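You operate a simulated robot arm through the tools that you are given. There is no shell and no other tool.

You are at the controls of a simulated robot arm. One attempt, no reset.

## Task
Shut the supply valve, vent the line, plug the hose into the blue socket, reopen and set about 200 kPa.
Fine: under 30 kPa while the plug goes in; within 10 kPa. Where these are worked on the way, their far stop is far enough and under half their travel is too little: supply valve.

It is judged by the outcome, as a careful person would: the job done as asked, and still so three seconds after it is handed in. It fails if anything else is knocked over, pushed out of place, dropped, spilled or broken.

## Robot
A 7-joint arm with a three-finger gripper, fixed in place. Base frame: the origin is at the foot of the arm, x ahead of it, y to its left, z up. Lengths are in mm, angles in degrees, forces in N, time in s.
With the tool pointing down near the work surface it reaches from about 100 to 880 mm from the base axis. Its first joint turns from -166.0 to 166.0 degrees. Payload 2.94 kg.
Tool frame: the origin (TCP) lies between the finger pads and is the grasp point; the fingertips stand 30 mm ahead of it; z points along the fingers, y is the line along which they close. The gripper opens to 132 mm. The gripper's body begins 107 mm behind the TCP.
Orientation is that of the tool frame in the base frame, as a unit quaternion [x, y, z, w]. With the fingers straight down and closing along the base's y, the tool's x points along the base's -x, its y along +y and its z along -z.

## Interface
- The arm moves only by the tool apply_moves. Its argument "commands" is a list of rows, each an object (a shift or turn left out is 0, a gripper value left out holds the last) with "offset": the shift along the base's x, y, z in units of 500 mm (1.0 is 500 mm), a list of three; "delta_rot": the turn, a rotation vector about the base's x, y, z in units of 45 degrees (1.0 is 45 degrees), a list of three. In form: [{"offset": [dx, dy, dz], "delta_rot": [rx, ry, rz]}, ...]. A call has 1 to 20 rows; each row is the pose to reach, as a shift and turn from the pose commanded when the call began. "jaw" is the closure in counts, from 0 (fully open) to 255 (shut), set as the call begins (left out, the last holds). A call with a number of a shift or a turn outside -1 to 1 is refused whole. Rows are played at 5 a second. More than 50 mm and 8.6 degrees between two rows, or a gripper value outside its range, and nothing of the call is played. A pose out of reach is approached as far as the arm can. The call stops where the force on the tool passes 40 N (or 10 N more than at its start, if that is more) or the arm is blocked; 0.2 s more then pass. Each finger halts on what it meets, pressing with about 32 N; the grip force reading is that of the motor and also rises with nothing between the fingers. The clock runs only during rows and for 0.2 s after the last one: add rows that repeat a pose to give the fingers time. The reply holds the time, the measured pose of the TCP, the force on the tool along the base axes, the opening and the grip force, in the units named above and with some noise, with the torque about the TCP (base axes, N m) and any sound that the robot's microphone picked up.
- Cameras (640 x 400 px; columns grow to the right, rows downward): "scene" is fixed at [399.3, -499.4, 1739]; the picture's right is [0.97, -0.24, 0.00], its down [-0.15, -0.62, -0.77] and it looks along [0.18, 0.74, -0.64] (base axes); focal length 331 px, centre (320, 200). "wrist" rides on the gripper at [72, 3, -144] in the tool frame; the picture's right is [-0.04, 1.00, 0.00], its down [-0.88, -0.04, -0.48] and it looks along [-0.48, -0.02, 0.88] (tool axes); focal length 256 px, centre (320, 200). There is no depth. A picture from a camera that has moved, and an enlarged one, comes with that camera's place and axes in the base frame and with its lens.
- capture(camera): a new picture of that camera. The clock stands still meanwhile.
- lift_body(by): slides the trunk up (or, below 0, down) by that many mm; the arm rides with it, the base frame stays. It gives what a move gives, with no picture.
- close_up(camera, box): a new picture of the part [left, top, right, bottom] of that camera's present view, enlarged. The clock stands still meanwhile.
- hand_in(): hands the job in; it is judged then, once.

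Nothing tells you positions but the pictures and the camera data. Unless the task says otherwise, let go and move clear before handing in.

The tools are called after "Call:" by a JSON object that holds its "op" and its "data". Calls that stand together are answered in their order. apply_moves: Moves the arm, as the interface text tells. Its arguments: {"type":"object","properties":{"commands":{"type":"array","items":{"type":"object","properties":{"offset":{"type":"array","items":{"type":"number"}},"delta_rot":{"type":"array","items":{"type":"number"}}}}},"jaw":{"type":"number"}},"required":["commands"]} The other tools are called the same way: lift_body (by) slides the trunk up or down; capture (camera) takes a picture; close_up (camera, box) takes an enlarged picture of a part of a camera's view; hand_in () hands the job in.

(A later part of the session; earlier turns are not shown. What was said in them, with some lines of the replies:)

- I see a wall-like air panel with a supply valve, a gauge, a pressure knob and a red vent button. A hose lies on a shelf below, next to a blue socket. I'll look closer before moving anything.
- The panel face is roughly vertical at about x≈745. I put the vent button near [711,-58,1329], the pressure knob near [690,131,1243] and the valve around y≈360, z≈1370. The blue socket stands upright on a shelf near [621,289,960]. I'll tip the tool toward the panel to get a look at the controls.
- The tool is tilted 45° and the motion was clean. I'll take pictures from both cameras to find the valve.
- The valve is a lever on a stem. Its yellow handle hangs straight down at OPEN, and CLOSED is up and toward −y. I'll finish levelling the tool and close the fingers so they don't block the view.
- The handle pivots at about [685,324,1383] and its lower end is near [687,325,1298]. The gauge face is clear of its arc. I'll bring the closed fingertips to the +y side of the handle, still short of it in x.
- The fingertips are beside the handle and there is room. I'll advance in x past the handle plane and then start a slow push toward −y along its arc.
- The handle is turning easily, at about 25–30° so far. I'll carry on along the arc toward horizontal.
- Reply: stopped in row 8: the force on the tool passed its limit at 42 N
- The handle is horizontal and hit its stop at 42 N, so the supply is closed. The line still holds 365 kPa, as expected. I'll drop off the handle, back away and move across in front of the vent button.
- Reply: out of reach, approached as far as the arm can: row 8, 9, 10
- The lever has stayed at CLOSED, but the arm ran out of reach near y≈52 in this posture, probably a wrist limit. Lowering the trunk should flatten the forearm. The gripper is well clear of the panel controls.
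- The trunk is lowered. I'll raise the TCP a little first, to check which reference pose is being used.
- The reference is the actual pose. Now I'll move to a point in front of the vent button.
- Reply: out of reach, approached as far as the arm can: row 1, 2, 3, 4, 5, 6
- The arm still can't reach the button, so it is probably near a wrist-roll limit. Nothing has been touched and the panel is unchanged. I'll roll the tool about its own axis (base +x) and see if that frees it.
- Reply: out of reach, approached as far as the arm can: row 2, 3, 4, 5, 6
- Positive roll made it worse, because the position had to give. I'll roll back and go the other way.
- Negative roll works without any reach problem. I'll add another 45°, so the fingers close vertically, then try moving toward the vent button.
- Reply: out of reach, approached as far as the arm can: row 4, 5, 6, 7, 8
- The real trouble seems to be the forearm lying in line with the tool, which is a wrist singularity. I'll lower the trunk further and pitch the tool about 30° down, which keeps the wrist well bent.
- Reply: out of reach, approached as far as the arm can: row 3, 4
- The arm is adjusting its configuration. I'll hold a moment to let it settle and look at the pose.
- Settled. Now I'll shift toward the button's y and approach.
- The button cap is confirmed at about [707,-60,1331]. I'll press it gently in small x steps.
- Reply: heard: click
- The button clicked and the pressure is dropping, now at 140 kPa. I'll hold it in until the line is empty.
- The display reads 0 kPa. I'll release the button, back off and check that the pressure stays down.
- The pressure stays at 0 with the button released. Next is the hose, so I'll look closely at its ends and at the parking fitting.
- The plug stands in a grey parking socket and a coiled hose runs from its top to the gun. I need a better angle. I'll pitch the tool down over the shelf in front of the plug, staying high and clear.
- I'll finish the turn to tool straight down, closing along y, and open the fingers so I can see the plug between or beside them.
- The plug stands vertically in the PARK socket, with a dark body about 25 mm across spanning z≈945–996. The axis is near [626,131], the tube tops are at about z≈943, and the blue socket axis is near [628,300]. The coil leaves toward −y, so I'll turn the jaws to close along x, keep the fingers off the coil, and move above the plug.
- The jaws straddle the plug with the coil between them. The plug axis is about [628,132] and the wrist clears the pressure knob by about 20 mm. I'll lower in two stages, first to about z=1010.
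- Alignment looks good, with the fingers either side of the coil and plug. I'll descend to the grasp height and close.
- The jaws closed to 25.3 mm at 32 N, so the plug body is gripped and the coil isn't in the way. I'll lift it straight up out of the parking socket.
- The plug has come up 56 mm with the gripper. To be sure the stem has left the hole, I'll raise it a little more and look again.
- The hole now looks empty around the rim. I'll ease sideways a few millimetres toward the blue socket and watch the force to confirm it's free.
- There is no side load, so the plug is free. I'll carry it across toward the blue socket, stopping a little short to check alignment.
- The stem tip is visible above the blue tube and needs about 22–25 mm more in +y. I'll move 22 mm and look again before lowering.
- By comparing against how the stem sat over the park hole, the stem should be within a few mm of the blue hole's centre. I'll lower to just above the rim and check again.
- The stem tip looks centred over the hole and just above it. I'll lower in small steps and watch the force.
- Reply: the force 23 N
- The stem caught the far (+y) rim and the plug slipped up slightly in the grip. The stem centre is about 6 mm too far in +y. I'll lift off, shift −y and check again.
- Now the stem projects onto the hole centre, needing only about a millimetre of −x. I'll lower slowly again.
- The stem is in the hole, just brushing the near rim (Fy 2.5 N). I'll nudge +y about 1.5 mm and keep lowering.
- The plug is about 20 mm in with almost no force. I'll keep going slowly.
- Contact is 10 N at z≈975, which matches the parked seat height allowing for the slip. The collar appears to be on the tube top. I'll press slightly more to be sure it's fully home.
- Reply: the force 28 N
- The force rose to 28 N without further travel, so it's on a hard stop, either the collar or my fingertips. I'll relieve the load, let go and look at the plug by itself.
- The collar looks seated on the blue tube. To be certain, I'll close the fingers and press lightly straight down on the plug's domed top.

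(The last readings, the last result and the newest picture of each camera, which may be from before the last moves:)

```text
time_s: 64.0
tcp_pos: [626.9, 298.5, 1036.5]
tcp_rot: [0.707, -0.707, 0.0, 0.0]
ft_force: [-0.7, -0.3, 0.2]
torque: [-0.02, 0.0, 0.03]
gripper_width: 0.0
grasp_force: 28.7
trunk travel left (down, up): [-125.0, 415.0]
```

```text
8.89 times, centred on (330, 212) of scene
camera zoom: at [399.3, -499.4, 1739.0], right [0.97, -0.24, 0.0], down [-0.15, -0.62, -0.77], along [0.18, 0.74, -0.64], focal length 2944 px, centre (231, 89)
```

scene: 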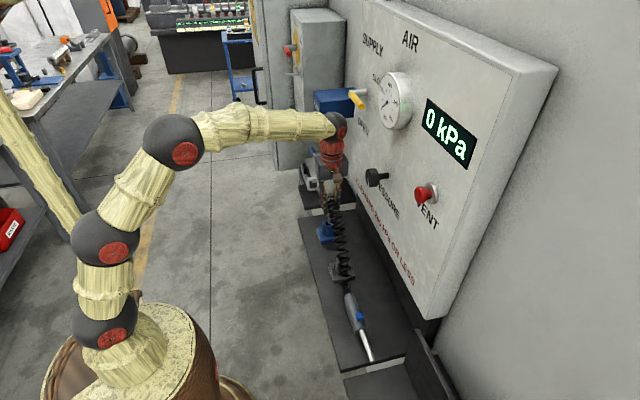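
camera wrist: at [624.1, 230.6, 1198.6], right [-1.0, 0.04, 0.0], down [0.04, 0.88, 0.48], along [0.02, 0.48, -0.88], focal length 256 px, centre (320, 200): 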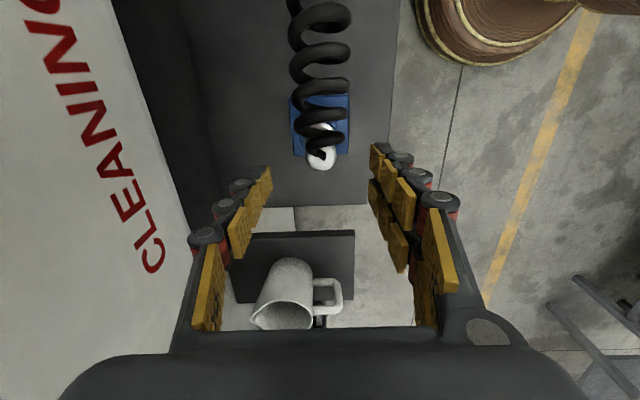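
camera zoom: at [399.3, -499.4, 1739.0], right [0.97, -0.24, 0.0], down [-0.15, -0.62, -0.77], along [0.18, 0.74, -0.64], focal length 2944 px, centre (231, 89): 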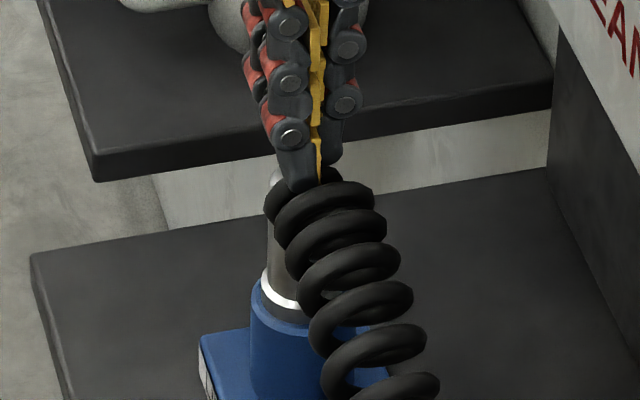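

Call:
{"op": "apply_moves", "data": {"commands": [{"offset": [0, 0, -0.004]}, {"offset": [0, 0, -0.008]}, {"offset": [0, 0, -0.012]}, {"offset": [0, 0, -0.016]}, {"offset": [0, 0, -0.02]}, {"offset": [0, 0, -0.024]}, {"offset": [0, 0, -0.028]}]}}

Call:
{"op": "close_up", "data": {"camera": "scene", "box": [312, 190, 348, 235]}}

```text
time_s: 65.6
tcp_pos: [627.7, 298.8, 1023.4]
tcp_rot: [0.707, -0.707, 0.0, -0.001]
ft_force: [0.4, 0.1, 2.4]
torque: [-0.03, 0.0, -0.01]
gripper_width: 6.0
grasp_force: 28.6
trunk travel left (down, up): [-125.0, 415.0]
```

```text
8.89 times, centred on (330, 212) of scene
camera zoom: at [399.3, -499.4, 1739.0], right [0.97, -0.24, 0.0], down [-0.15, -0.62, -0.77], along [0.18, 0.74, -0.64], focal length 2944 px, centre (231, 89)
```

zoom: 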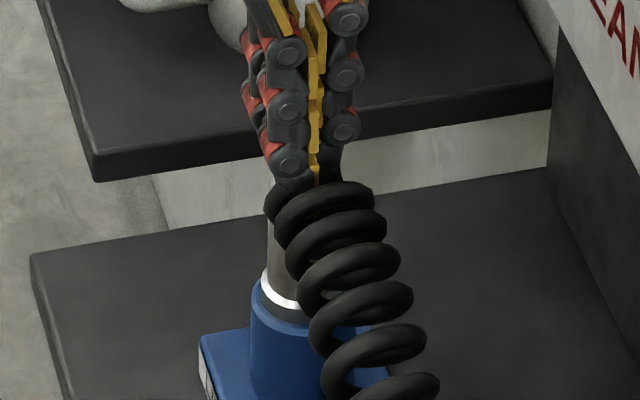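

The fingers just spread over the dome at about z≈994, which is the parked height. For a firmer check I'll re-grip the body higher, with the fingertips clear of the tube, and push down once.

Call:
{"op": "apply_moves", "data": {"commands": [{"offset": [0, 0, 0.03]}, {"offset": [0, 0, 0.03]}, {"offset": [0, 0, 0.03]}, {"offset": [0, 0, 0.03]}, {"offset": [0, 0, 0.03]}, {"offset": [0, 0, 0.03]}], "jaw": 120}}

Call:
{"op": "apply_moves", "data": {"commands": [{"offset": [0, 0, -0.03]}, {"offset": [0, 0, -0.06]}, {"offset": [0, 0, -0.09]}, {"offset": [0, 0, -0.104]}]}}

Call:
{"op": "apply_moves", "data": {"commands": [{"offset": [0, 0, 0]}, {"offset": [0, 0, 0]}, {"offset": [0, 0, 0]}, {"offset": [0, 0, 0]}, {"offset": [0, 0, 0]}, {"offset": [0, 0, 0]}], "jaw": 255}}

```text
time_s: 67.0
tcp_pos: [625.9, 298.4, 1036.9]
tcp_rot: [-0.707, 0.707, 0.0, 0.001]
ft_force: [0.5, -0.2, -0.1]
torque: [0.03, 0.0, -0.01]
gripper_width: 69.8
grasp_force: 0.0
trunk travel left (down, up): [-125.0, 415.0]
```

```text
time_s: 68.0
tcp_pos: [625.7, 300.4, 984.3]
tcp_rot: [-0.707, 0.707, 0.001, 0.0]
ft_force: [-0.5, 0.5, 0.8]
torque: [0.01, 0.01, 0.02]
gripper_width: 69.7
grasp_force: 0.1
trunk travel left (down, up): [-125.0, 415.0]
```

```text
time_s: 69.4
tcp_pos: [625.9, 300.7, 985.8]
tcp_rot: [0.708, -0.707, 0.001, -0.001]
ft_force: [1.6, 1.2, 0.9]
torque: [0.03, -0.12, 0.01]
gripper_width: 25.5
grasp_force: 31.4
trunk travel left (down, up): [-125.0, 415.0]
```

Gripped at 25.5 mm with the fingertips at about z≈955, above the tube. Now I'll push straight down.

Call:
{"op": "apply_moves", "data": {"commands": [{"offset": [0, 0, -0.003]}, {"offset": [0, 0, -0.006]}, {"offset": [0, 0, -0.008]}, {"offset": [0, 0, -0.008]}]}}

Call:
{"op": "close_up", "data": {"camera": "scene", "box": [312, 198, 348, 242]}}

```text
time_s: 70.4
tcp_pos: [626.0, 301.1, 984.4]
tcp_rot: [-0.707, 0.708, -0.001, 0.003]
ft_force: [6.4, 6.9, 21.0]
torque: [0.06, -0.19, -0.01]
gripper_width: 25.2
grasp_force: 32.1
trunk travel left (down, up): [-125.0, 415.0]
```

```text
9.09 times, centred on (330, 220) of scene
camera zoom: at [399.3, -499.4, 1739.0], right [0.97, -0.24, 0.0], down [-0.15, -0.62, -0.77], along [0.18, 0.74, -0.64], focal length 3010 px, centre (229, 18)
```

zoom: 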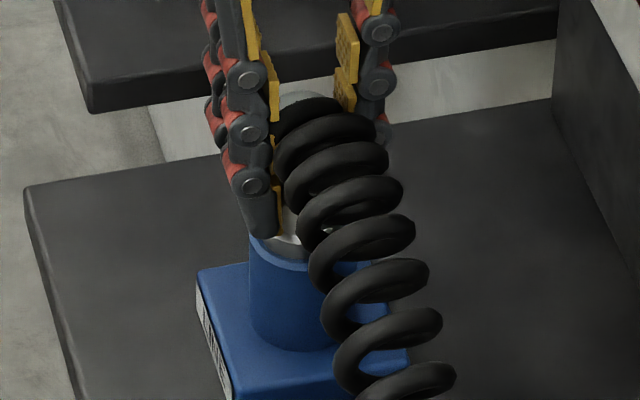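

It took 21 N with only about 1 mm of give, so the plug is fully home. I'll release, lift clear and back away to go to the valve.

Call:
{"op": "apply_moves", "data": {"commands": [{"offset": [0, 0, 0.008]}, {"offset": [0, 0, 0.008]}]}}

Call:
{"op": "apply_moves", "data": {"commands": [{"offset": [0, 0, 0]}, {"offset": [0, 0, 0]}, {"offset": [0, 0, 0]}, {"offset": [0, 0, 0]}], "jaw": 115}}

Call:
{"op": "apply_moves", "data": {"commands": [{"offset": [0, 0, 0.04]}, {"offset": [0, 0, 0.09]}, {"offset": [0, 0, 0.14]}, {"offset": [0, 0, 0.18]}, {"offset": [-0.08, 0, 0.2]}, {"offset": [-0.16, 0, 0.2]}, {"offset": [-0.24, 0, 0.2]}]}}

Call:
{"op": "capture", "data": {"camera": "scene"}}

```text
time_s: 71.0
tcp_pos: [627.1, 301.2, 984.5]
tcp_rot: [-0.707, 0.707, 0.0, 0.0]
ft_force: [12.8, 6.6, 6.1]
torque: [0.36, -0.48, -0.07]
gripper_width: 25.4
grasp_force: 32.2
trunk travel left (down, up): [-125.0, 415.0]
```

```text
time_s: 72.0
tcp_pos: [626.2, 299.3, 984.7]
tcp_rot: [0.707, -0.707, -0.001, -0.001]
ft_force: [0.6, -0.6, -0.5]
torque: [-0.02, 0.0, -0.02]
gripper_width: 72.5
grasp_force: 0.1
trunk travel left (down, up): [-125.0, 415.0]
```

```text
time_s: 73.6
tcp_pos: [504.5, 299.1, 1086.3]
tcp_rot: [-0.707, 0.707, 0.001, 0.001]
ft_force: [-0.1, 0.7, -0.5]
torque: [-0.01, 0.01, 0.0]
gripper_width: 72.4
grasp_force: 0.1
trunk travel left (down, up): [-125.0, 415.0]
```

```text
taken
```

scene: 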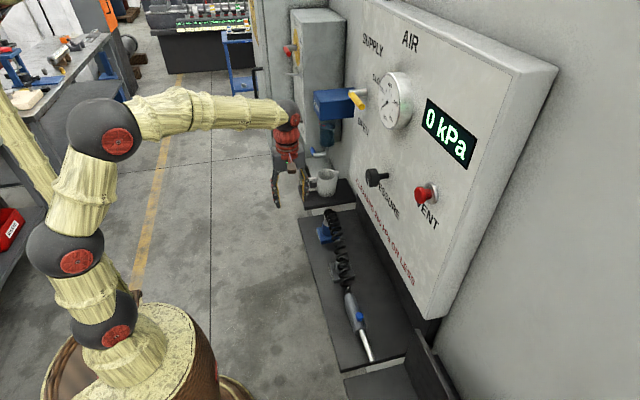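

The plug stays in the blue socket, the gun hasn't moved and the line is at 0 kPa. I'll raise the trunk and pitch the tool up toward the valve handle with the fingers closed.

Call:
{"op": "lift_body", "data": {"by": 150}}

Call:
{"op": "apply_moves", "data": {"commands": [{"offset": [0, 0, 0.04], "delta_rot": [0, -0.1667, 0]}, {"offset": [0, 0, 0.09], "delta_rot": [0, -0.3333, 0]}, {"offset": [0, 0, 0.14], "delta_rot": [0, -0.5, 0]}, {"offset": [0, 0, 0.19], "delta_rot": [0, -0.6667, 0]}, {"offset": [0, 0, 0.24], "delta_rot": [0, -0.8333, 0]}, {"offset": [0, 0, 0.29], "delta_rot": [0, -1.0, 0]}, {"offset": [0.02, -0.03, 0.35], "delta_rot": [0, -1.0, 0]}, {"offset": [0.02, -0.06, 0.4], "delta_rot": [0, -1.0, 0]}], "jaw": 255}}

Call:
{"op": "apply_moves", "data": {"commands": [{"offset": [0, 0, 0.02], "delta_rot": [0, -0.1667, 0]}, {"offset": [0, 0, 0.02], "delta_rot": [0, -0.3333, 0]}]}}

Call:
{"op": "capture", "data": {"camera": "wrist"}}

Call:
{"op": "capture", "data": {"camera": "scene"}}

```text
time_s: 75.4
tcp_pos: [505.1, 298.2, 1236.7]
tcp_rot: [0.707, -0.707, -0.001, 0.0]
ft_force: [-0.3, 0.2, -0.2]
torque: [0.0, -0.06, -0.02]
gripper_width: 72.5
grasp_force: 0.1
trunk travel left (down, up): [-275.0, 265.0]
```

```text
time_s: 77.2
tcp_pos: [512.0, 268.7, 1437.6]
tcp_rot: [0.653, -0.653, 0.27, -0.272]
ft_force: [-0.1, -0.6, 0.0]
torque: [0.03, 0.01, 0.0]
gripper_width: 0.0
grasp_force: 28.3
trunk travel left (down, up): [-275.0, 265.0]
```

```text
time_s: 77.8
tcp_pos: [513.9, 269.1, 1446.6]
tcp_rot: [0.612, -0.612, 0.354, -0.355]
ft_force: [0.1, -0.1, 0.3]
torque: [-0.01, 0.0, -0.01]
gripper_width: 0.0
grasp_force: 28.6
trunk travel left (down, up): [-275.0, 265.0]
```

```text
taken
camera wrist: at [387.5, 196.8, 1515.0], right [-0.5, 0.04, -0.87], down [-0.4, 0.88, 0.27], along [0.77, 0.48, -0.42], focal length 256 px, centre (320, 200)
```

wrist: 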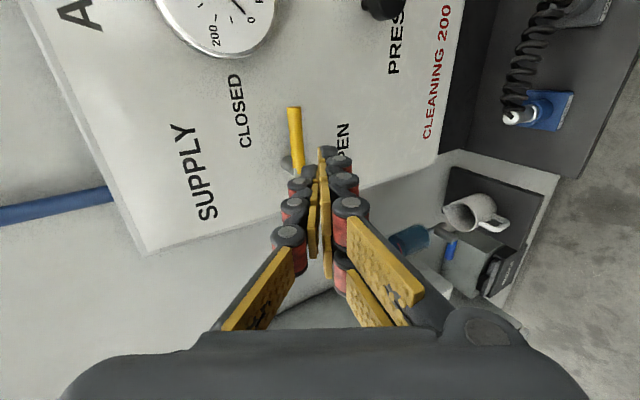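

```text
taken
```

scene: 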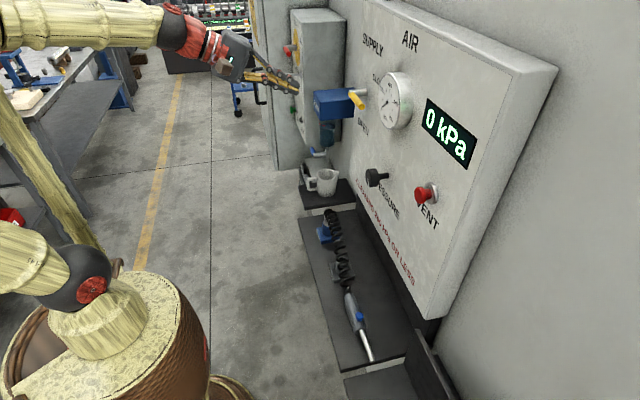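

The handle's end is at about [686,248,1382], horizontal. I'll bring the closed fingertips above it and past its plane.

Call:
{"op": "apply_moves", "data": {"commands": [{"offset": [0.08, -0.007, -0.017]}, {"offset": [0.17, -0.014, -0.033]}, {"offset": [0.25, -0.014, -0.033]}, {"offset": [0.33, -0.014, -0.033]}]}}

Call:
{"op": "capture", "data": {"camera": "wrist"}}

Call:
{"op": "close_up", "data": {"camera": "scene", "box": [280, 40, 440, 150]}}

```text
time_s: 78.8
tcp_pos: [683.9, 262.0, 1428.6]
tcp_rot: [0.613, -0.611, 0.354, -0.354]
ft_force: [0.4, 0.3, -0.5]
torque: [0.0, 0.02, -0.03]
gripper_width: 0.0
grasp_force: 28.7
trunk travel left (down, up): [-275.0, 265.0]
```

```text
taken
camera wrist: at [557.2, 189.9, 1497.2], right [-0.5, 0.04, -0.87], down [-0.39, 0.88, 0.27], along [0.77, 0.48, -0.42], focal length 256 px, centre (320, 200)
```

wrist: 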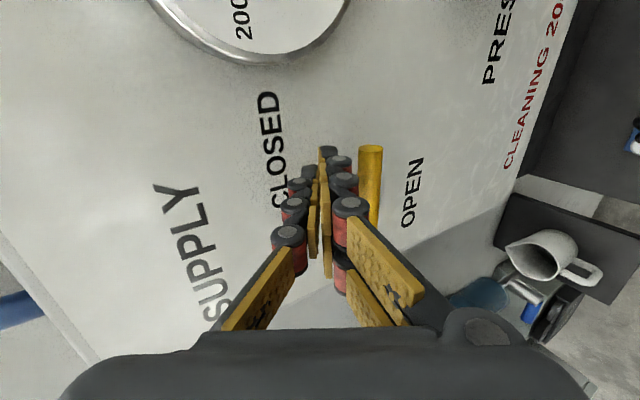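

```text
3.64 times, centred on (360, 95) of scene
camera zoom: at [399.3, -499.4, 1739.0], right [0.97, -0.24, 0.0], down [-0.15, -0.62, -0.77], along [0.18, 0.74, -0.64], focal length 1204 px, centre (174, 582)
```

zoom: 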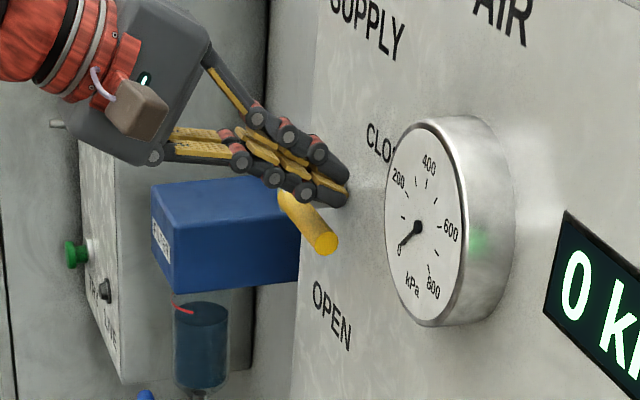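

The fingers are above the handle. I'll push it down along its arc.

Call:
{"op": "apply_moves", "data": {"commands": [{"offset": [0, 0, -0.02]}, {"offset": [0, 0, -0.038]}, {"offset": [0, -0.0034, -0.0552]}, {"offset": [0, -0.006, -0.072]}, {"offset": [0, -0.006, -0.089]}, {"offset": [0, -0.004, -0.106]}, {"offset": [0, 0.001, -0.123]}, {"offset": [0, 0.008, -0.14]}]}}

Call:
{"op": "close_up", "data": {"camera": "scene", "box": [280, 40, 440, 150]}}

Call:
{"op": "capture", "data": {"camera": "wrist"}}

```text
time_s: 80.6
tcp_pos: [680.5, 266.7, 1359.8]
tcp_rot: [0.613, -0.612, 0.353, -0.353]
ft_force: [-0.3, -1.2, -0.3]
torque: [0.0, -0.02, -0.03]
gripper_width: 0.1
grasp_force: 28.2
trunk travel left (down, up): [-275.0, 265.0]
```

```text
3.64 times, centred on (360, 95) of scene
camera zoom: at [399.3, -499.4, 1739.0], right [0.97, -0.24, 0.0], down [-0.15, -0.62, -0.77], along [0.18, 0.74, -0.64], focal length 1204 px, centre (174, 582)
```

zoom: 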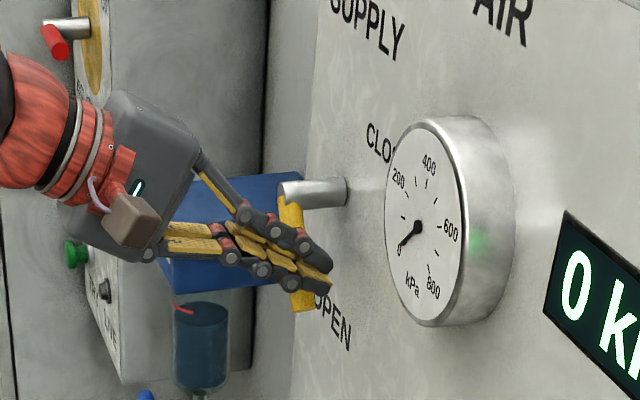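

```text
taken
camera wrist: at [553.5, 195.0, 1429.6], right [-0.5, 0.04, -0.87], down [-0.39, 0.88, 0.27], along [0.77, 0.48, -0.42], focal length 256 px, centre (320, 200)
```

wrist: 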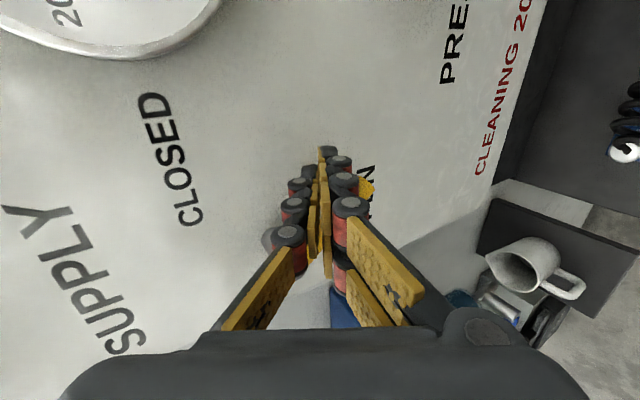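

Call:
{"op": "apply_moves", "data": {"commands": [{"offset": [0, 0.01, -0.016]}, {"offset": [0, 0.019, -0.031]}, {"offset": [0, 0.033, -0.0436]}, {"offset": [0, 0.048, -0.055]}, {"offset": [0, 0.068, -0.0636]}, {"offset": [0, 0.087, -0.07]}, {"offset": [0, 0.1, -0.0716]}, {"offset": [0, 0.109, -0.0716]}]}}

Call:
{"op": "close_up", "data": {"camera": "scene", "box": [280, 40, 480, 180]}}

Call:
{"op": "capture", "data": {"camera": "wrist"}}

```text
time_s: 82.2
tcp_pos: [680.8, 300.9, 1327.4]
tcp_rot: [-0.606, 0.616, -0.359, 0.352]
ft_force: [-6.9, -31.5, 4.0]
torque: [-0.18, 0.01, -0.28]
gripper_width: 0.0
grasp_force: 28.9
trunk travel left (down, up): [-275.0, 265.0]
stopped in row 7: the force on the tool passed its limit at 46 N (the readings are from after the stop); the commanded pose is now the measured one
```

```text
2.86 times, centred on (380, 110) of scene
camera zoom: at [399.3, -499.4, 1739.0], right [0.97, -0.24, 0.0], down [-0.15, -0.62, -0.77], along [0.18, 0.74, -0.64], focal length 946 px, centre (149, 457)
```

zoom: 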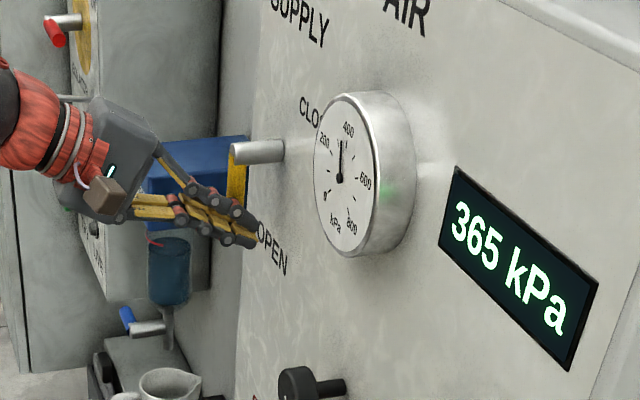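

```text
taken
camera wrist: at [552.6, 231.3, 1395.7], right [-0.49, 0.05, -0.87], down [-0.38, 0.89, 0.27], along [0.78, 0.46, -0.42], focal length 256 px, centre (320, 200)
```

wrist: 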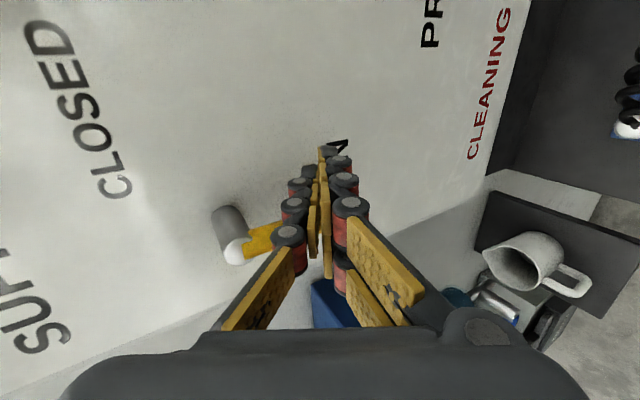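

The valve is back at its OPEN stop and the line reads 365 kPa. I'll back off the handle and check that the plug is holding under pressure.

Call:
{"op": "apply_moves", "data": {"commands": [{"offset": [0, -0.03, 0]}, {"offset": [-0.08, -0.03, 0]}, {"offset": [-0.17, -0.03, 0.01]}, {"offset": [-0.24, -0.05, 0.01]}]}}

Call:
{"op": "capture", "data": {"camera": "scene"}}

Call:
{"op": "close_up", "data": {"camera": "scene", "box": [290, 190, 390, 370]}}

Call:
{"op": "close_up", "data": {"camera": "scene", "box": [330, 60, 480, 200]}}

```text
time_s: 83.2
tcp_pos: [559.3, 282.8, 1331.4]
tcp_rot: [-0.61, 0.614, -0.356, 0.352]
ft_force: [0.0, -0.5, 0.8]
torque: [-0.01, 0.02, 0.02]
gripper_width: 0.0
grasp_force: 28.9
trunk travel left (down, up): [-275.0, 265.0]
```

```text
taken
```

scene: 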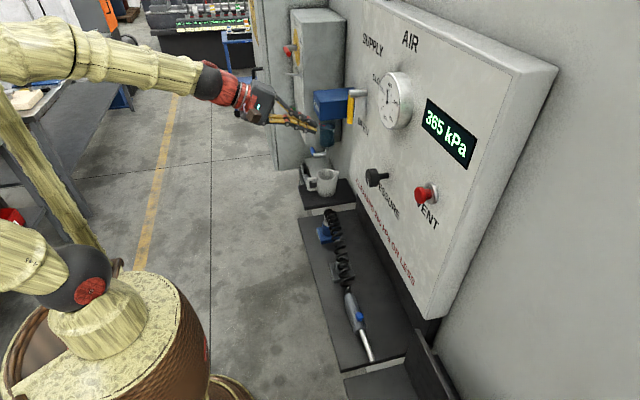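

```text
2.22 times, centred on (340, 280) of scene
camera zoom: at [399.3, -499.4, 1739.0], right [0.97, -0.24, 0.0], down [-0.15, -0.62, -0.77], along [0.18, 0.74, -0.64], focal length 736 px, centre (276, 22)
```

zoom: 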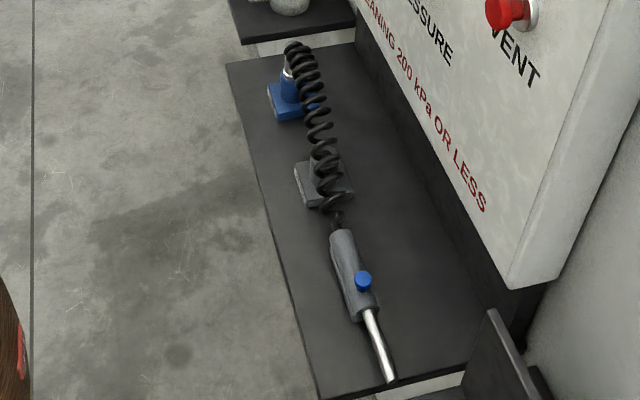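

```text
2.86 times, centred on (405, 130) of scene
camera zoom: at [399.3, -499.4, 1739.0], right [0.97, -0.24, 0.0], down [-0.15, -0.62, -0.77], along [0.18, 0.74, -0.64], focal length 946 px, centre (77, 400)
```

zoom: 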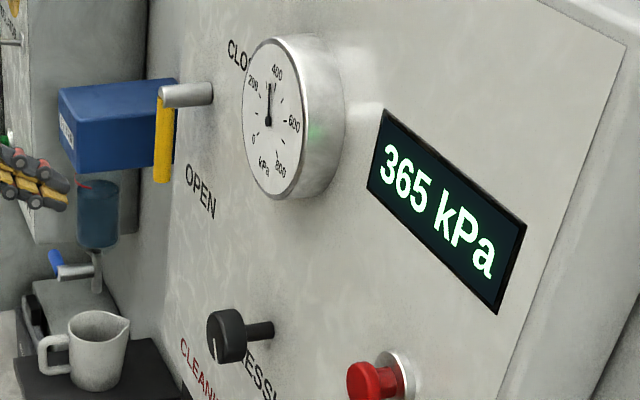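

The plug holds, the valve is fully open and everything else is in place. Next is the pressure knob. I'll lower the trunk, roll the jaws back so they close along y, and move in front of it.

Call:
{"op": "lift_body", "data": {"by": -200}}

Call:
{"op": "apply_moves", "data": {"commands": [{"offset": [0, -0.05, 0.04], "delta_rot": [0.1443, 0, -0.0833]}, {"offset": [0, -0.1, 0.08], "delta_rot": [0.2887, 0, -0.1667]}, {"offset": [0, -0.15, 0.12], "delta_rot": [0.433, 0, -0.25]}, {"offset": [0, -0.2, 0.16], "delta_rot": [0.5774, 0, -0.3333]}, {"offset": [0, -0.25, 0.2], "delta_rot": [0.7217, 0, -0.4167]}, {"offset": [0, -0.3, 0.22], "delta_rot": [0.866, 0, -0.5]}], "jaw": 90}}

Call:
{"op": "apply_moves", "data": {"commands": [{"offset": [0, 0, 0], "delta_rot": [0.1443, 0, -0.0833]}, {"offset": [0, 0, 0], "delta_rot": [0.2887, 0, -0.1667]}, {"offset": [0, 0, 0], "delta_rot": [0.433, 0, -0.25]}, {"offset": [0, 0, 0], "delta_rot": [0.5774, 0, -0.3333]}, {"offset": [0, 0, 0], "delta_rot": [0.7217, 0, -0.4167]}, {"offset": [0, 0, 0], "delta_rot": [0.866, 0, -0.5]}, {"offset": [0, 0, 0], "delta_rot": [0.866, 0, -0.5]}]}}

Call:
{"op": "capture", "data": {"camera": "wrist"}}

Call:
{"op": "capture", "data": {"camera": "scene"}}

```text
time_s: 85.3
tcp_pos: [558.6, 282.0, 1131.5]
tcp_rot: [-0.61, 0.614, -0.357, 0.352]
ft_force: [-0.1, -0.1, -0.1]
torque: [0.03, -0.03, -0.03]
gripper_width: 0.0
grasp_force: 28.7
trunk travel left (down, up): [-75.0, 465.0]
```

```text
time_s: 86.7
tcp_pos: [561.7, 133.5, 1241.4]
tcp_rot: [-0.329, 0.802, -0.192, 0.459]
ft_force: [0.6, 0.2, 0.0]
torque: [-0.02, -0.04, -0.02]
gripper_width: 85.4
grasp_force: 0.1
trunk travel left (down, up): [-75.0, 465.0]
```

```text
time_s: 88.3
tcp_pos: [560.7, 133.2, 1242.6]
tcp_rot: [0.002, 0.868, 0.0, 0.496]
ft_force: [-0.2, -0.4, 0.2]
torque: [-0.02, -0.05, 0.01]
gripper_width: 85.3
grasp_force: 0.1
trunk travel left (down, up): [-75.0, 465.0]
```

```text
taken
camera wrist: at [399.9, 136.9, 1251.5], right [0.03, 1.0, 0.04], down [0.04, -0.04, 1.0], along [1.0, -0.02, -0.04], focal length 256 px, centre (320, 200)
```

wrist: 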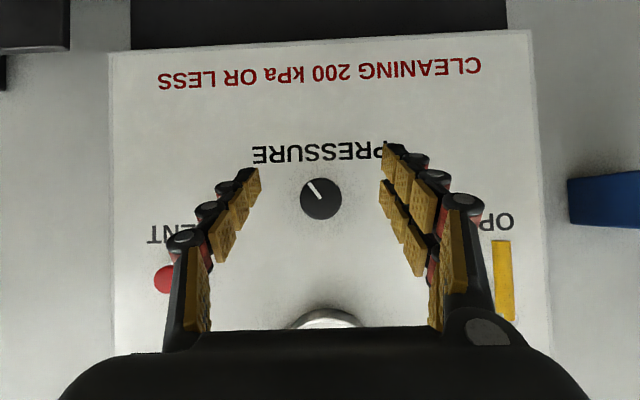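

```text
taken
```

scene: 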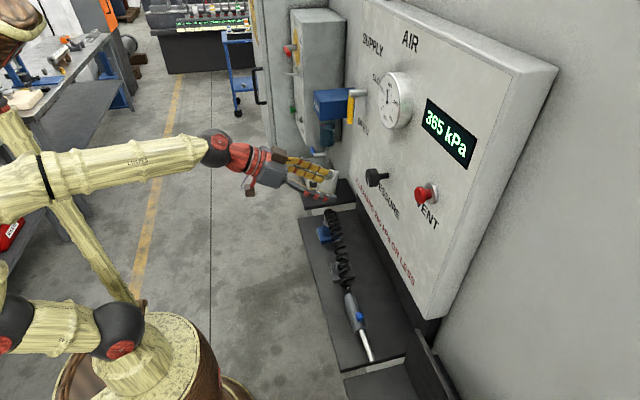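

The knob is at about y=132, z=1239 and is 48 mm across. Its mark points to roughly 5 o'clock as seen facing the panel. I'll move in so the pads straddle it and grip.

Call:
{"op": "apply_moves", "data": {"commands": [{"offset": [0.08, -0.002, -0.006]}, {"offset": [0.16, -0.002, -0.006]}, {"offset": [0.22, -0.002, -0.006]}, {"offset": [0.268, -0.002, -0.006]}]}}

Call:
{"op": "capture", "data": {"camera": "wrist"}}

Call:
{"op": "close_up", "data": {"camera": "scene", "box": [300, 120, 440, 230]}}

```text
time_s: 89.3
tcp_pos: [694.4, 131.7, 1237.5]
tcp_rot: [0.001, 0.869, -0.001, 0.496]
ft_force: [0.3, -0.7, 0.2]
torque: [0.03, -0.03, -0.02]
gripper_width: 85.3
grasp_force: 0.0
trunk travel left (down, up): [-75.0, 465.0]
```

```text
taken
camera wrist: at [534.3, 135.6, 1247.8], right [0.03, 1.0, 0.04], down [0.04, -0.04, 1.0], along [1.0, -0.02, -0.04], focal length 256 px, centre (320, 200)
```

wrist: 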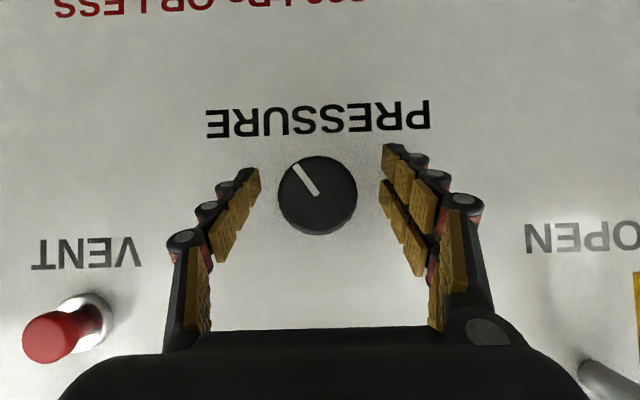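

```text
3.64 times, centred on (370, 175) of scene
camera zoom: at [399.3, -499.4, 1739.0], right [0.97, -0.24, 0.0], down [-0.15, -0.62, -0.77], along [0.18, 0.74, -0.64], focal length 1204 px, centre (138, 291)
```

zoom: 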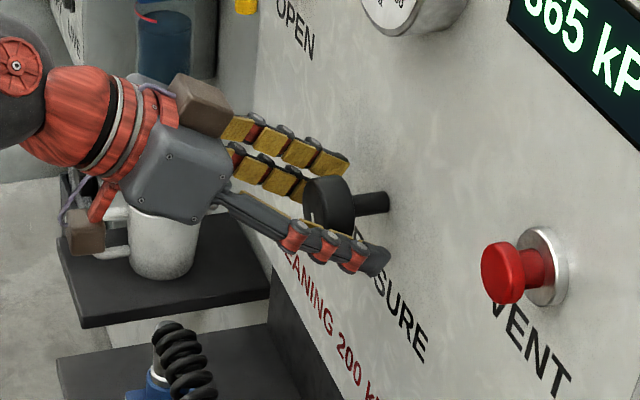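

The knob face is at x≈694. I'll go in 8 mm more and close on it.

Call:
{"op": "apply_moves", "data": {"commands": [{"offset": [0.008, 0, 0.001]}, {"offset": [0.016, 0, 0.001]}]}}

Call:
{"op": "apply_moves", "data": {"commands": [{"offset": [0, 0, 0]}, {"offset": [0, 0, 0]}, {"offset": [0, 0, 0]}, {"offset": [0, 0, 0]}, {"offset": [0, 0, 0]}], "jaw": 255}}

Call:
{"op": "capture", "data": {"camera": "wrist"}}

Call:
{"op": "close_up", "data": {"camera": "scene", "box": [330, 60, 490, 220]}}

```text
time_s: 89.9
tcp_pos: [703.2, 131.8, 1237.8]
tcp_rot: [0.001, 0.868, 0.0, 0.496]
ft_force: [-0.5, -0.3, -1.2]
torque: [-0.02, 0.0, 0.0]
gripper_width: 85.2
grasp_force: 0.1
trunk travel left (down, up): [-75.0, 465.0]
```

```text
time_s: 91.1
tcp_pos: [701.4, 130.8, 1238.4]
tcp_rot: [0.002, 0.868, -0.002, 0.497]
ft_force: [-12.8, -4.7, 1.2]
torque: [0.02, 0.1, -0.01]
gripper_width: 45.1
grasp_force: 36.7
trunk travel left (down, up): [-75.0, 465.0]
```

```text
taken
camera wrist: at [540.6, 134.4, 1249.0], right [0.03, 1.0, 0.04], down [0.04, -0.04, 1.0], along [1.0, -0.03, -0.04], focal length 256 px, centre (320, 200)
```

wrist: 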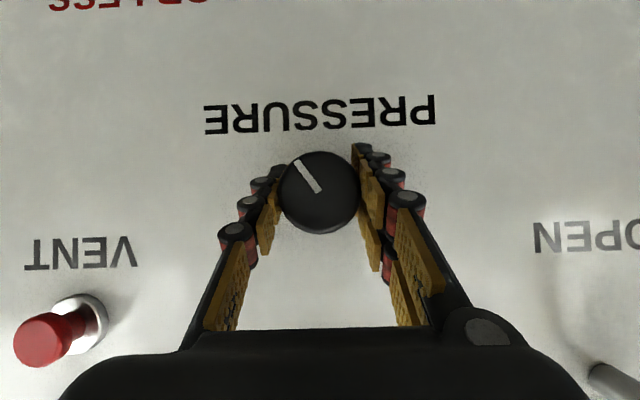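

```text
2.50 times, centred on (410, 140) of scene
camera zoom: at [399.3, -499.4, 1739.0], right [0.97, -0.24, 0.0], down [-0.15, -0.62, -0.77], along [0.18, 0.74, -0.64], focal length 828 px, centre (95, 350)
```

zoom: 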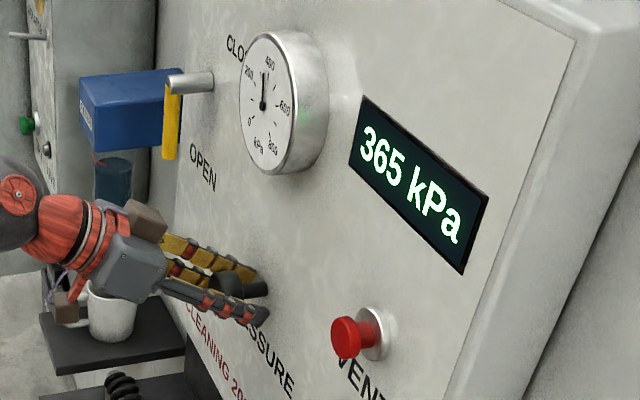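

The knob is gripped at 45 mm. I'll turn it about 16° counter-clockwise (about −x) and read the display.

Call:
{"op": "apply_moves", "data": {"commands": [{"offset": [0, 0, 0], "delta_rot": [-0.12, 0, 0]}, {"offset": [0, 0, 0], "delta_rot": [-0.24, 0, 0]}, {"offset": [0, 0, 0], "delta_rot": [-0.356, 0, 0]}, {"offset": [0, 0, 0], "delta_rot": [-0.356, 0, 0]}, {"offset": [0, 0, 0], "delta_rot": [-0.356, 0, 0]}]}}

Call:
{"op": "capture", "data": {"camera": "wrist"}}

Call:
{"op": "close_up", "data": {"camera": "scene", "box": [330, 60, 490, 220]}}

```text
time_s: 92.3
tcp_pos: [701.0, 129.9, 1238.6]
tcp_rot: [-0.067, 0.86, -0.123, 0.491]
ft_force: [-14.1, -13.8, -1.4]
torque: [-0.01, 0.3, -0.16]
gripper_width: 45.1
grasp_force: 45.2
trunk travel left (down, up): [-75.0, 465.0]
```

```text
taken
camera wrist: at [540.8, 137.0, 1247.7], right [0.03, 0.97, -0.24], down [0.04, 0.24, 0.97], along [1.0, -0.03, -0.03], focal length 256 px, centre (320, 200)
```

wrist: 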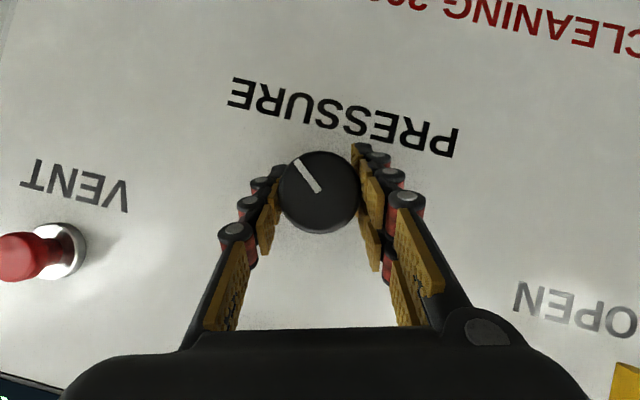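

```text
2.50 times, centred on (410, 140) of scene
camera zoom: at [399.3, -499.4, 1739.0], right [0.97, -0.24, 0.0], down [-0.15, -0.62, -0.77], along [0.18, 0.74, -0.64], focal length 828 px, centre (95, 350)
```

zoom: 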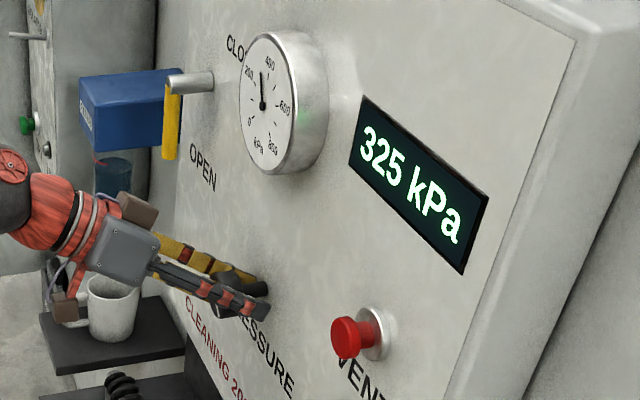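

It turned cleanly: 16° took it from 365 to 325 kPa, about 2.5 kPa per degree. I'll turn another 42°, easing the side load by a millimetre.

Call:
{"op": "apply_moves", "data": {"commands": [{"offset": [-0.001, -0.002, 0], "delta_rot": [-0.117, 0, 0]}, {"offset": [-0.002, -0.002, 0], "delta_rot": [-0.233, 0, 0]}, {"offset": [-0.002, -0.002, 0], "delta_rot": [-0.35, 0, 0]}, {"offset": [-0.002, -0.002, 0], "delta_rot": [-0.467, 0, 0]}, {"offset": [-0.002, -0.002, 0], "delta_rot": [-0.583, 0, 0]}, {"offset": [-0.002, -0.002, 0], "delta_rot": [-0.7, 0, 0]}, {"offset": [-0.002, -0.002, 0], "delta_rot": [-0.817, 0, 0]}, {"offset": [-0.002, -0.002, 0], "delta_rot": [-0.933, 0, 0]}, {"offset": [-0.002, -0.002, 0], "delta_rot": [-0.933, 0, 0]}, {"offset": [-0.002, -0.002, 0], "delta_rot": [-0.933, 0, 0]}]}}

Call:
{"op": "capture", "data": {"camera": "wrist"}}

Call:
{"op": "close_up", "data": {"camera": "scene", "box": [330, 60, 490, 220]}}

```text
time_s: 94.5
tcp_pos: [701.6, 129.5, 1240.8]
tcp_rot: [-0.239, 0.759, -0.422, 0.435]
ft_force: [9.5, -5.4, 2.8]
torque: [-0.01, -0.11, -0.11]
gripper_width: 45.5
grasp_force: 45.0
trunk travel left (down, up): [-75.0, 465.0]
```

```text
taken
camera wrist: at [540.9, 140.9, 1241.5], right [0.03, 0.56, -0.83], down [0.04, 0.83, 0.56], along [1.0, -0.04, 0.0], focal length 256 px, centre (320, 200)
```

wrist: 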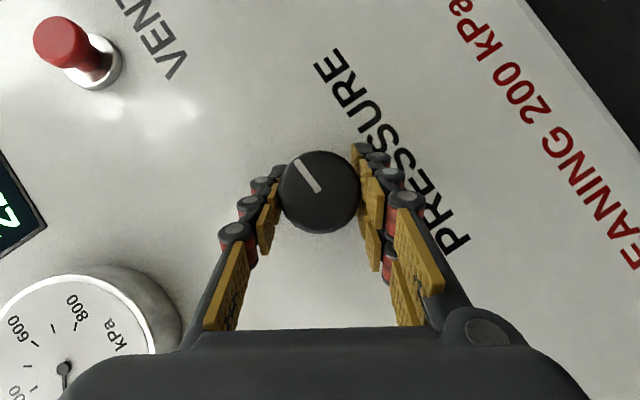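

```text
2.50 times, centred on (410, 140) of scene
camera zoom: at [399.3, -499.4, 1739.0], right [0.97, -0.24, 0.0], down [-0.15, -0.62, -0.77], along [0.18, 0.74, -0.64], focal length 828 px, centre (95, 350)
```

zoom: 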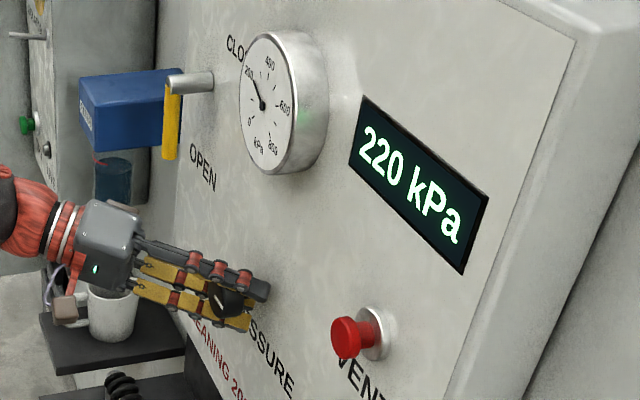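

It reads 220 kPa, so about 8° more.

Call:
{"op": "apply_moves", "data": {"commands": [{"offset": [0.0, -0.001, 0], "delta_rot": [-0.06, 0, 0]}, {"offset": [0.0, -0.001, 0], "delta_rot": [-0.12, 0, 0]}, {"offset": [0.0, -0.001, 0], "delta_rot": [-0.178, 0, 0]}, {"offset": [0.0, -0.001, 0], "delta_rot": [-0.178, 0, 0]}, {"offset": [0.0, -0.001, 0], "delta_rot": [-0.178, 0, 0]}, {"offset": [0.0, -0.001, 0], "delta_rot": [-0.178, 0, 0]}]}}

Call:
{"op": "close_up", "data": {"camera": "scene", "box": [330, 60, 490, 220]}}

```text
time_s: 95.9
tcp_pos: [701.1, 129.1, 1240.2]
tcp_rot: [-0.27, 0.728, -0.473, 0.417]
ft_force: [17.4, 0.3, 12.6]
torque: [-0.04, 0.0, 0.21]
gripper_width: 45.3
grasp_force: 45.3
trunk travel left (down, up): [-75.0, 465.0]
```

```text
2.50 times, centred on (410, 140) of scene
camera zoom: at [399.3, -499.4, 1739.0], right [0.97, -0.24, 0.0], down [-0.15, -0.62, -0.77], along [0.18, 0.74, -0.64], focal length 828 px, centre (95, 350)
```

zoom: 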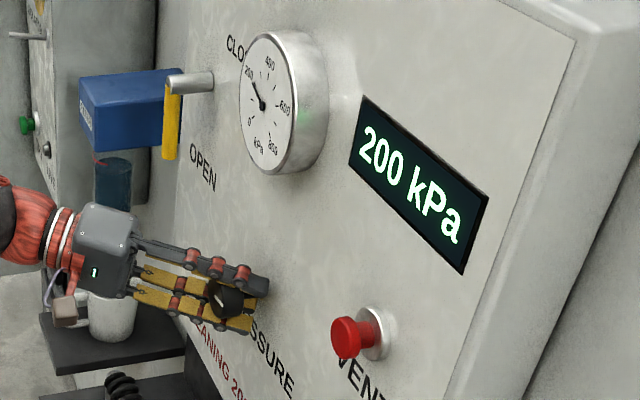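

It reads 200 kPa. I'll ease the side load slightly and open the fingers gently.

Call:
{"op": "apply_moves", "data": {"commands": [{"offset": [0.002, 0, 0.002]}, {"offset": [0.002, 0, 0.002]}]}}

Call:
{"op": "apply_moves", "data": {"commands": [{"offset": [0, 0, 0]}, {"offset": [0, 0, 0]}, {"offset": [0, 0, 0]}, {"offset": [0, 0, 0]}, {"offset": [0, 0, 0]}], "jaw": 80}}

Call:
{"op": "capture", "data": {"camera": "wrist"}}

Call:
{"op": "close_up", "data": {"camera": "scene", "box": [330, 60, 490, 220]}}

```text
time_s: 96.5
tcp_pos: [703.3, 130.4, 1240.9]
tcp_rot: [-0.269, 0.729, -0.473, 0.416]
ft_force: [7.8, -1.9, 9.4]
torque: [0.03, -0.23, 0.6]
gripper_width: 45.3
grasp_force: 45.1
trunk travel left (down, up): [-75.0, 465.0]
```

```text
time_s: 97.7
tcp_pos: [701.3, 128.7, 1239.6]
tcp_rot: [-0.27, 0.727, -0.474, 0.417]
ft_force: [-0.3, -1.2, -0.3]
torque: [-0.01, 0.02, 0.0]
gripper_width: 90.6
grasp_force: 0.0
trunk travel left (down, up): [-75.0, 465.0]
```

```text
taken
camera wrist: at [540.7, 141.5, 1240.4], right [0.03, 0.44, -0.9], down [0.04, 0.9, 0.44], along [1.0, -0.04, 0.01], focal length 256 px, centre (320, 200)
```

wrist: 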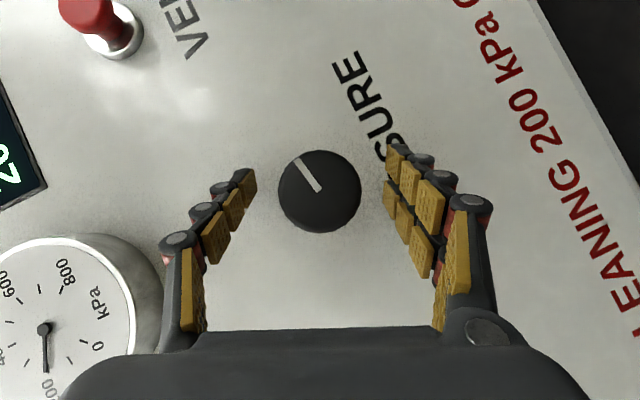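

```text
2.50 times, centred on (410, 140) of scene
camera zoom: at [399.3, -499.4, 1739.0], right [0.97, -0.24, 0.0], down [-0.15, -0.62, -0.77], along [0.18, 0.74, -0.64], focal length 828 px, centre (95, 350)
```

zoom: 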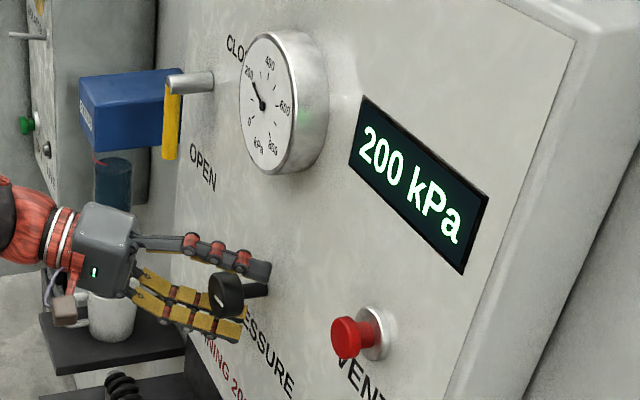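

It still reads 200 kPa with the knob released. I'll pull straight back along −x, clear of everything, and do a final check.

Call:
{"op": "apply_moves", "data": {"commands": [{"offset": [-0.06, 0, 0]}, {"offset": [-0.12, 0, 0]}, {"offset": [-0.2, 0, 0]}, {"offset": [-0.28, 0, 0]}, {"offset": [-0.36, 0, 0.02]}, {"offset": [-0.42, 0, 0.04]}]}}

Call:
{"op": "capture", "data": {"camera": "scene"}}

Call:
{"op": "capture", "data": {"camera": "wrist"}}

Call:
{"op": "close_up", "data": {"camera": "scene", "box": [290, 130, 410, 370]}}

Call:
{"op": "close_up", "data": {"camera": "scene", "box": [330, 60, 490, 220]}}

Call:
{"op": "close_up", "data": {"camera": "scene", "box": [312, 198, 348, 242]}}

```text
time_s: 99.1
tcp_pos: [492.2, 127.9, 1262.5]
tcp_rot: [-0.27, 0.727, -0.473, 0.417]
ft_force: [-0.4, 0.0, -0.4]
torque: [0.0, 0.01, 0.02]
gripper_width: 90.3
grasp_force: 0.1
trunk travel left (down, up): [-75.0, 465.0]
```

```text
taken
```

scene: 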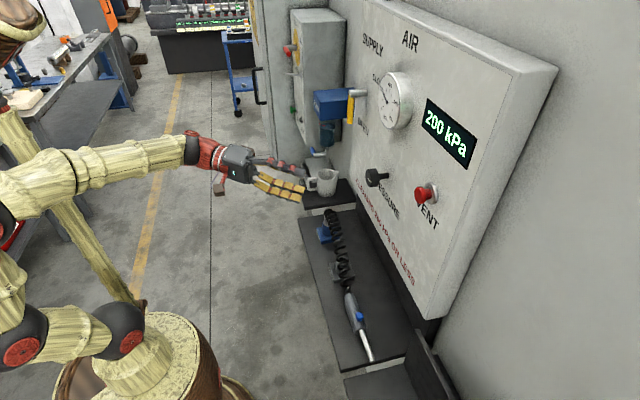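

```text
taken
camera wrist: at [331.2, 139.8, 1263.3], right [0.03, 0.44, -0.9], down [0.04, 0.9, 0.44], along [1.0, -0.04, 0.01], focal length 256 px, centre (320, 200)
```

wrist: 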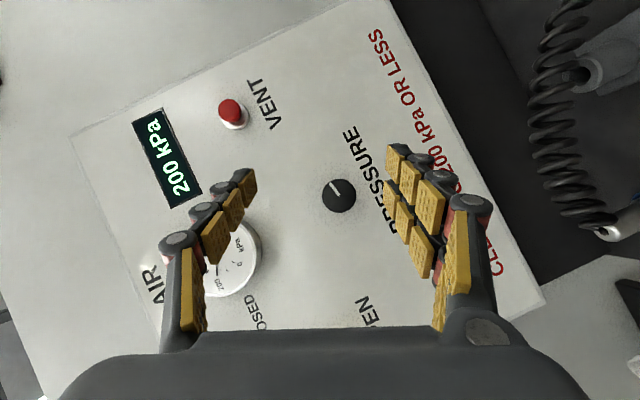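

```text
1.67 times, centred on (350, 250) of scene
camera zoom: at [399.3, -499.4, 1739.0], right [0.97, -0.24, 0.0], down [-0.15, -0.62, -0.77], along [0.18, 0.74, -0.64], focal length 552 px, centre (270, 117)
```

zoom: 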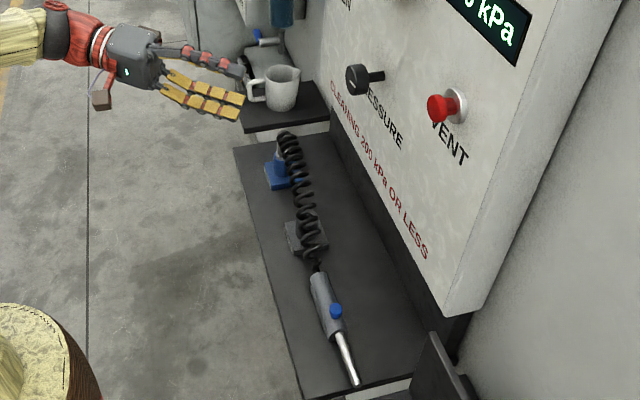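

```text
2.50 times, centred on (410, 140) of scene
camera zoom: at [399.3, -499.4, 1739.0], right [0.97, -0.24, 0.0], down [-0.15, -0.62, -0.77], along [0.18, 0.74, -0.64], focal length 828 px, centre (95, 350)
```

zoom: 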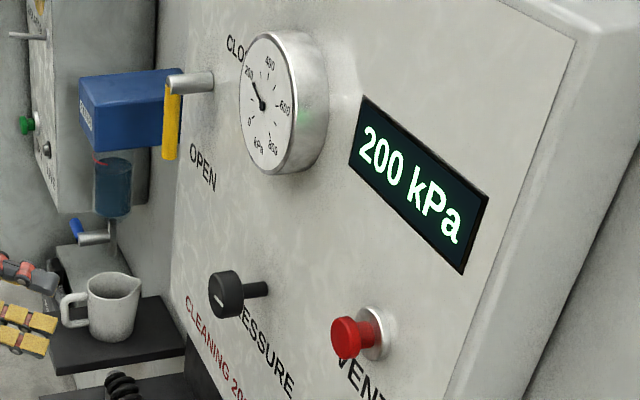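

```text
9.09 times, centred on (330, 220) of scene
camera zoom: at [399.3, -499.4, 1739.0], right [0.97, -0.24, 0.0], down [-0.15, -0.62, -0.77], along [0.18, 0.74, -0.64], focal length 3010 px, centre (229, 18)
```

zoom: 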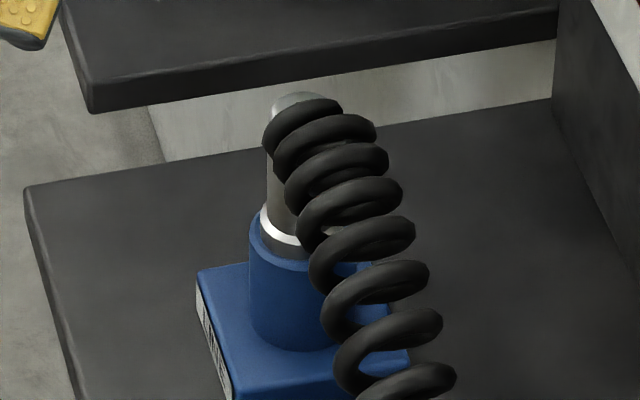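

Valve open, plug seated in the blue socket, 200 kPa on the display, mug and gun undisturbed, and the arm is clear. I'll wait a few seconds to confirm the pressure is steady.

Call:
{"op": "apply_moves", "data": {"commands": [{"offset": [0, 0, 0]}, {"offset": [0, 0, 0]}, {"offset": [0, 0, 0]}, {"offset": [0, 0, 0]}, {"offset": [0, 0, 0]}, {"offset": [0, 0, 0]}, {"offset": [0, 0, 0]}, {"offset": [0, 0, 0]}, {"offset": [0, 0, 0]}, {"offset": [0, 0, 0]}, {"offset": [0, 0, 0]}, {"offset": [0, 0, 0]}, {"offset": [0, 0, 0]}, {"offset": [0, 0, 0]}, {"offset": [0, 0, 0]}]}}

Call:
{"op": "close_up", "data": {"camera": "scene", "box": [330, 60, 490, 220]}}

```text
time_s: 102.3
tcp_pos: [491.4, 127.2, 1262.6]
tcp_rot: [-0.269, 0.728, -0.474, 0.417]
ft_force: [-0.1, 0.3, -0.3]
torque: [0.0, 0.03, 0.0]
gripper_width: 90.5
grasp_force: 0.1
trunk travel left (down, up): [-75.0, 465.0]
```

```text
2.50 times, centred on (410, 140) of scene
camera zoom: at [399.3, -499.4, 1739.0], right [0.97, -0.24, 0.0], down [-0.15, -0.62, -0.77], along [0.18, 0.74, -0.64], focal length 828 px, centre (95, 350)
```

zoom: 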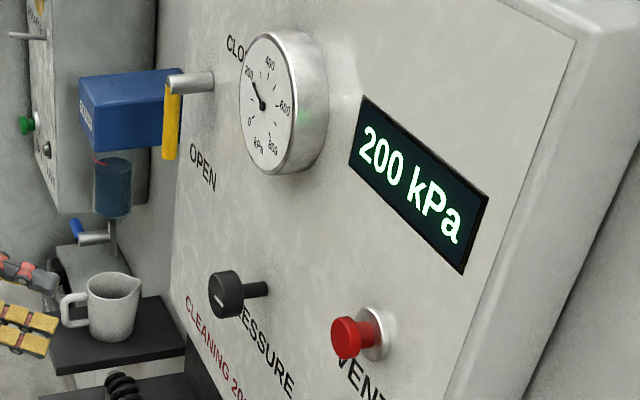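

The pressure is steady at 200 kPa, the supply is open, the hose is plugged into the blue socket, and the arm has let go and is clear. Handing in.

Call:
{"op": "hand_in", "data": {}}

```text
The job is handed in.
```

The job is done and handed in. The hose is plugged into the blue socket, the supply valve is open, and the line reads a steady 200 kPa. I don't have the judge's result.

- **Shut and vent:** I closed the supply valve to its far stop, then held the vent button until the line read 0 kPa. It stayed at 0 while the plug went in.
- **Plug:** On the first try the stem caught the rim of the blue socket, and the plug slid about 8 mm in the grip. I realigned it and it went in cleanly. Pushing down afterwards with 21 N barely moved it, so it is fully seated, and it held when the pressure came back.
- **Reopen and set:** I opened the valve to its stop, which brought the line back to 365 kPa. I then turned the pressure knob down to 200 kPa, and it stayed there for more than three seconds after I let go.

The mug, the air gun and the other fixtures looked undisturbed in the last pictures. The arm has let go and is clear.
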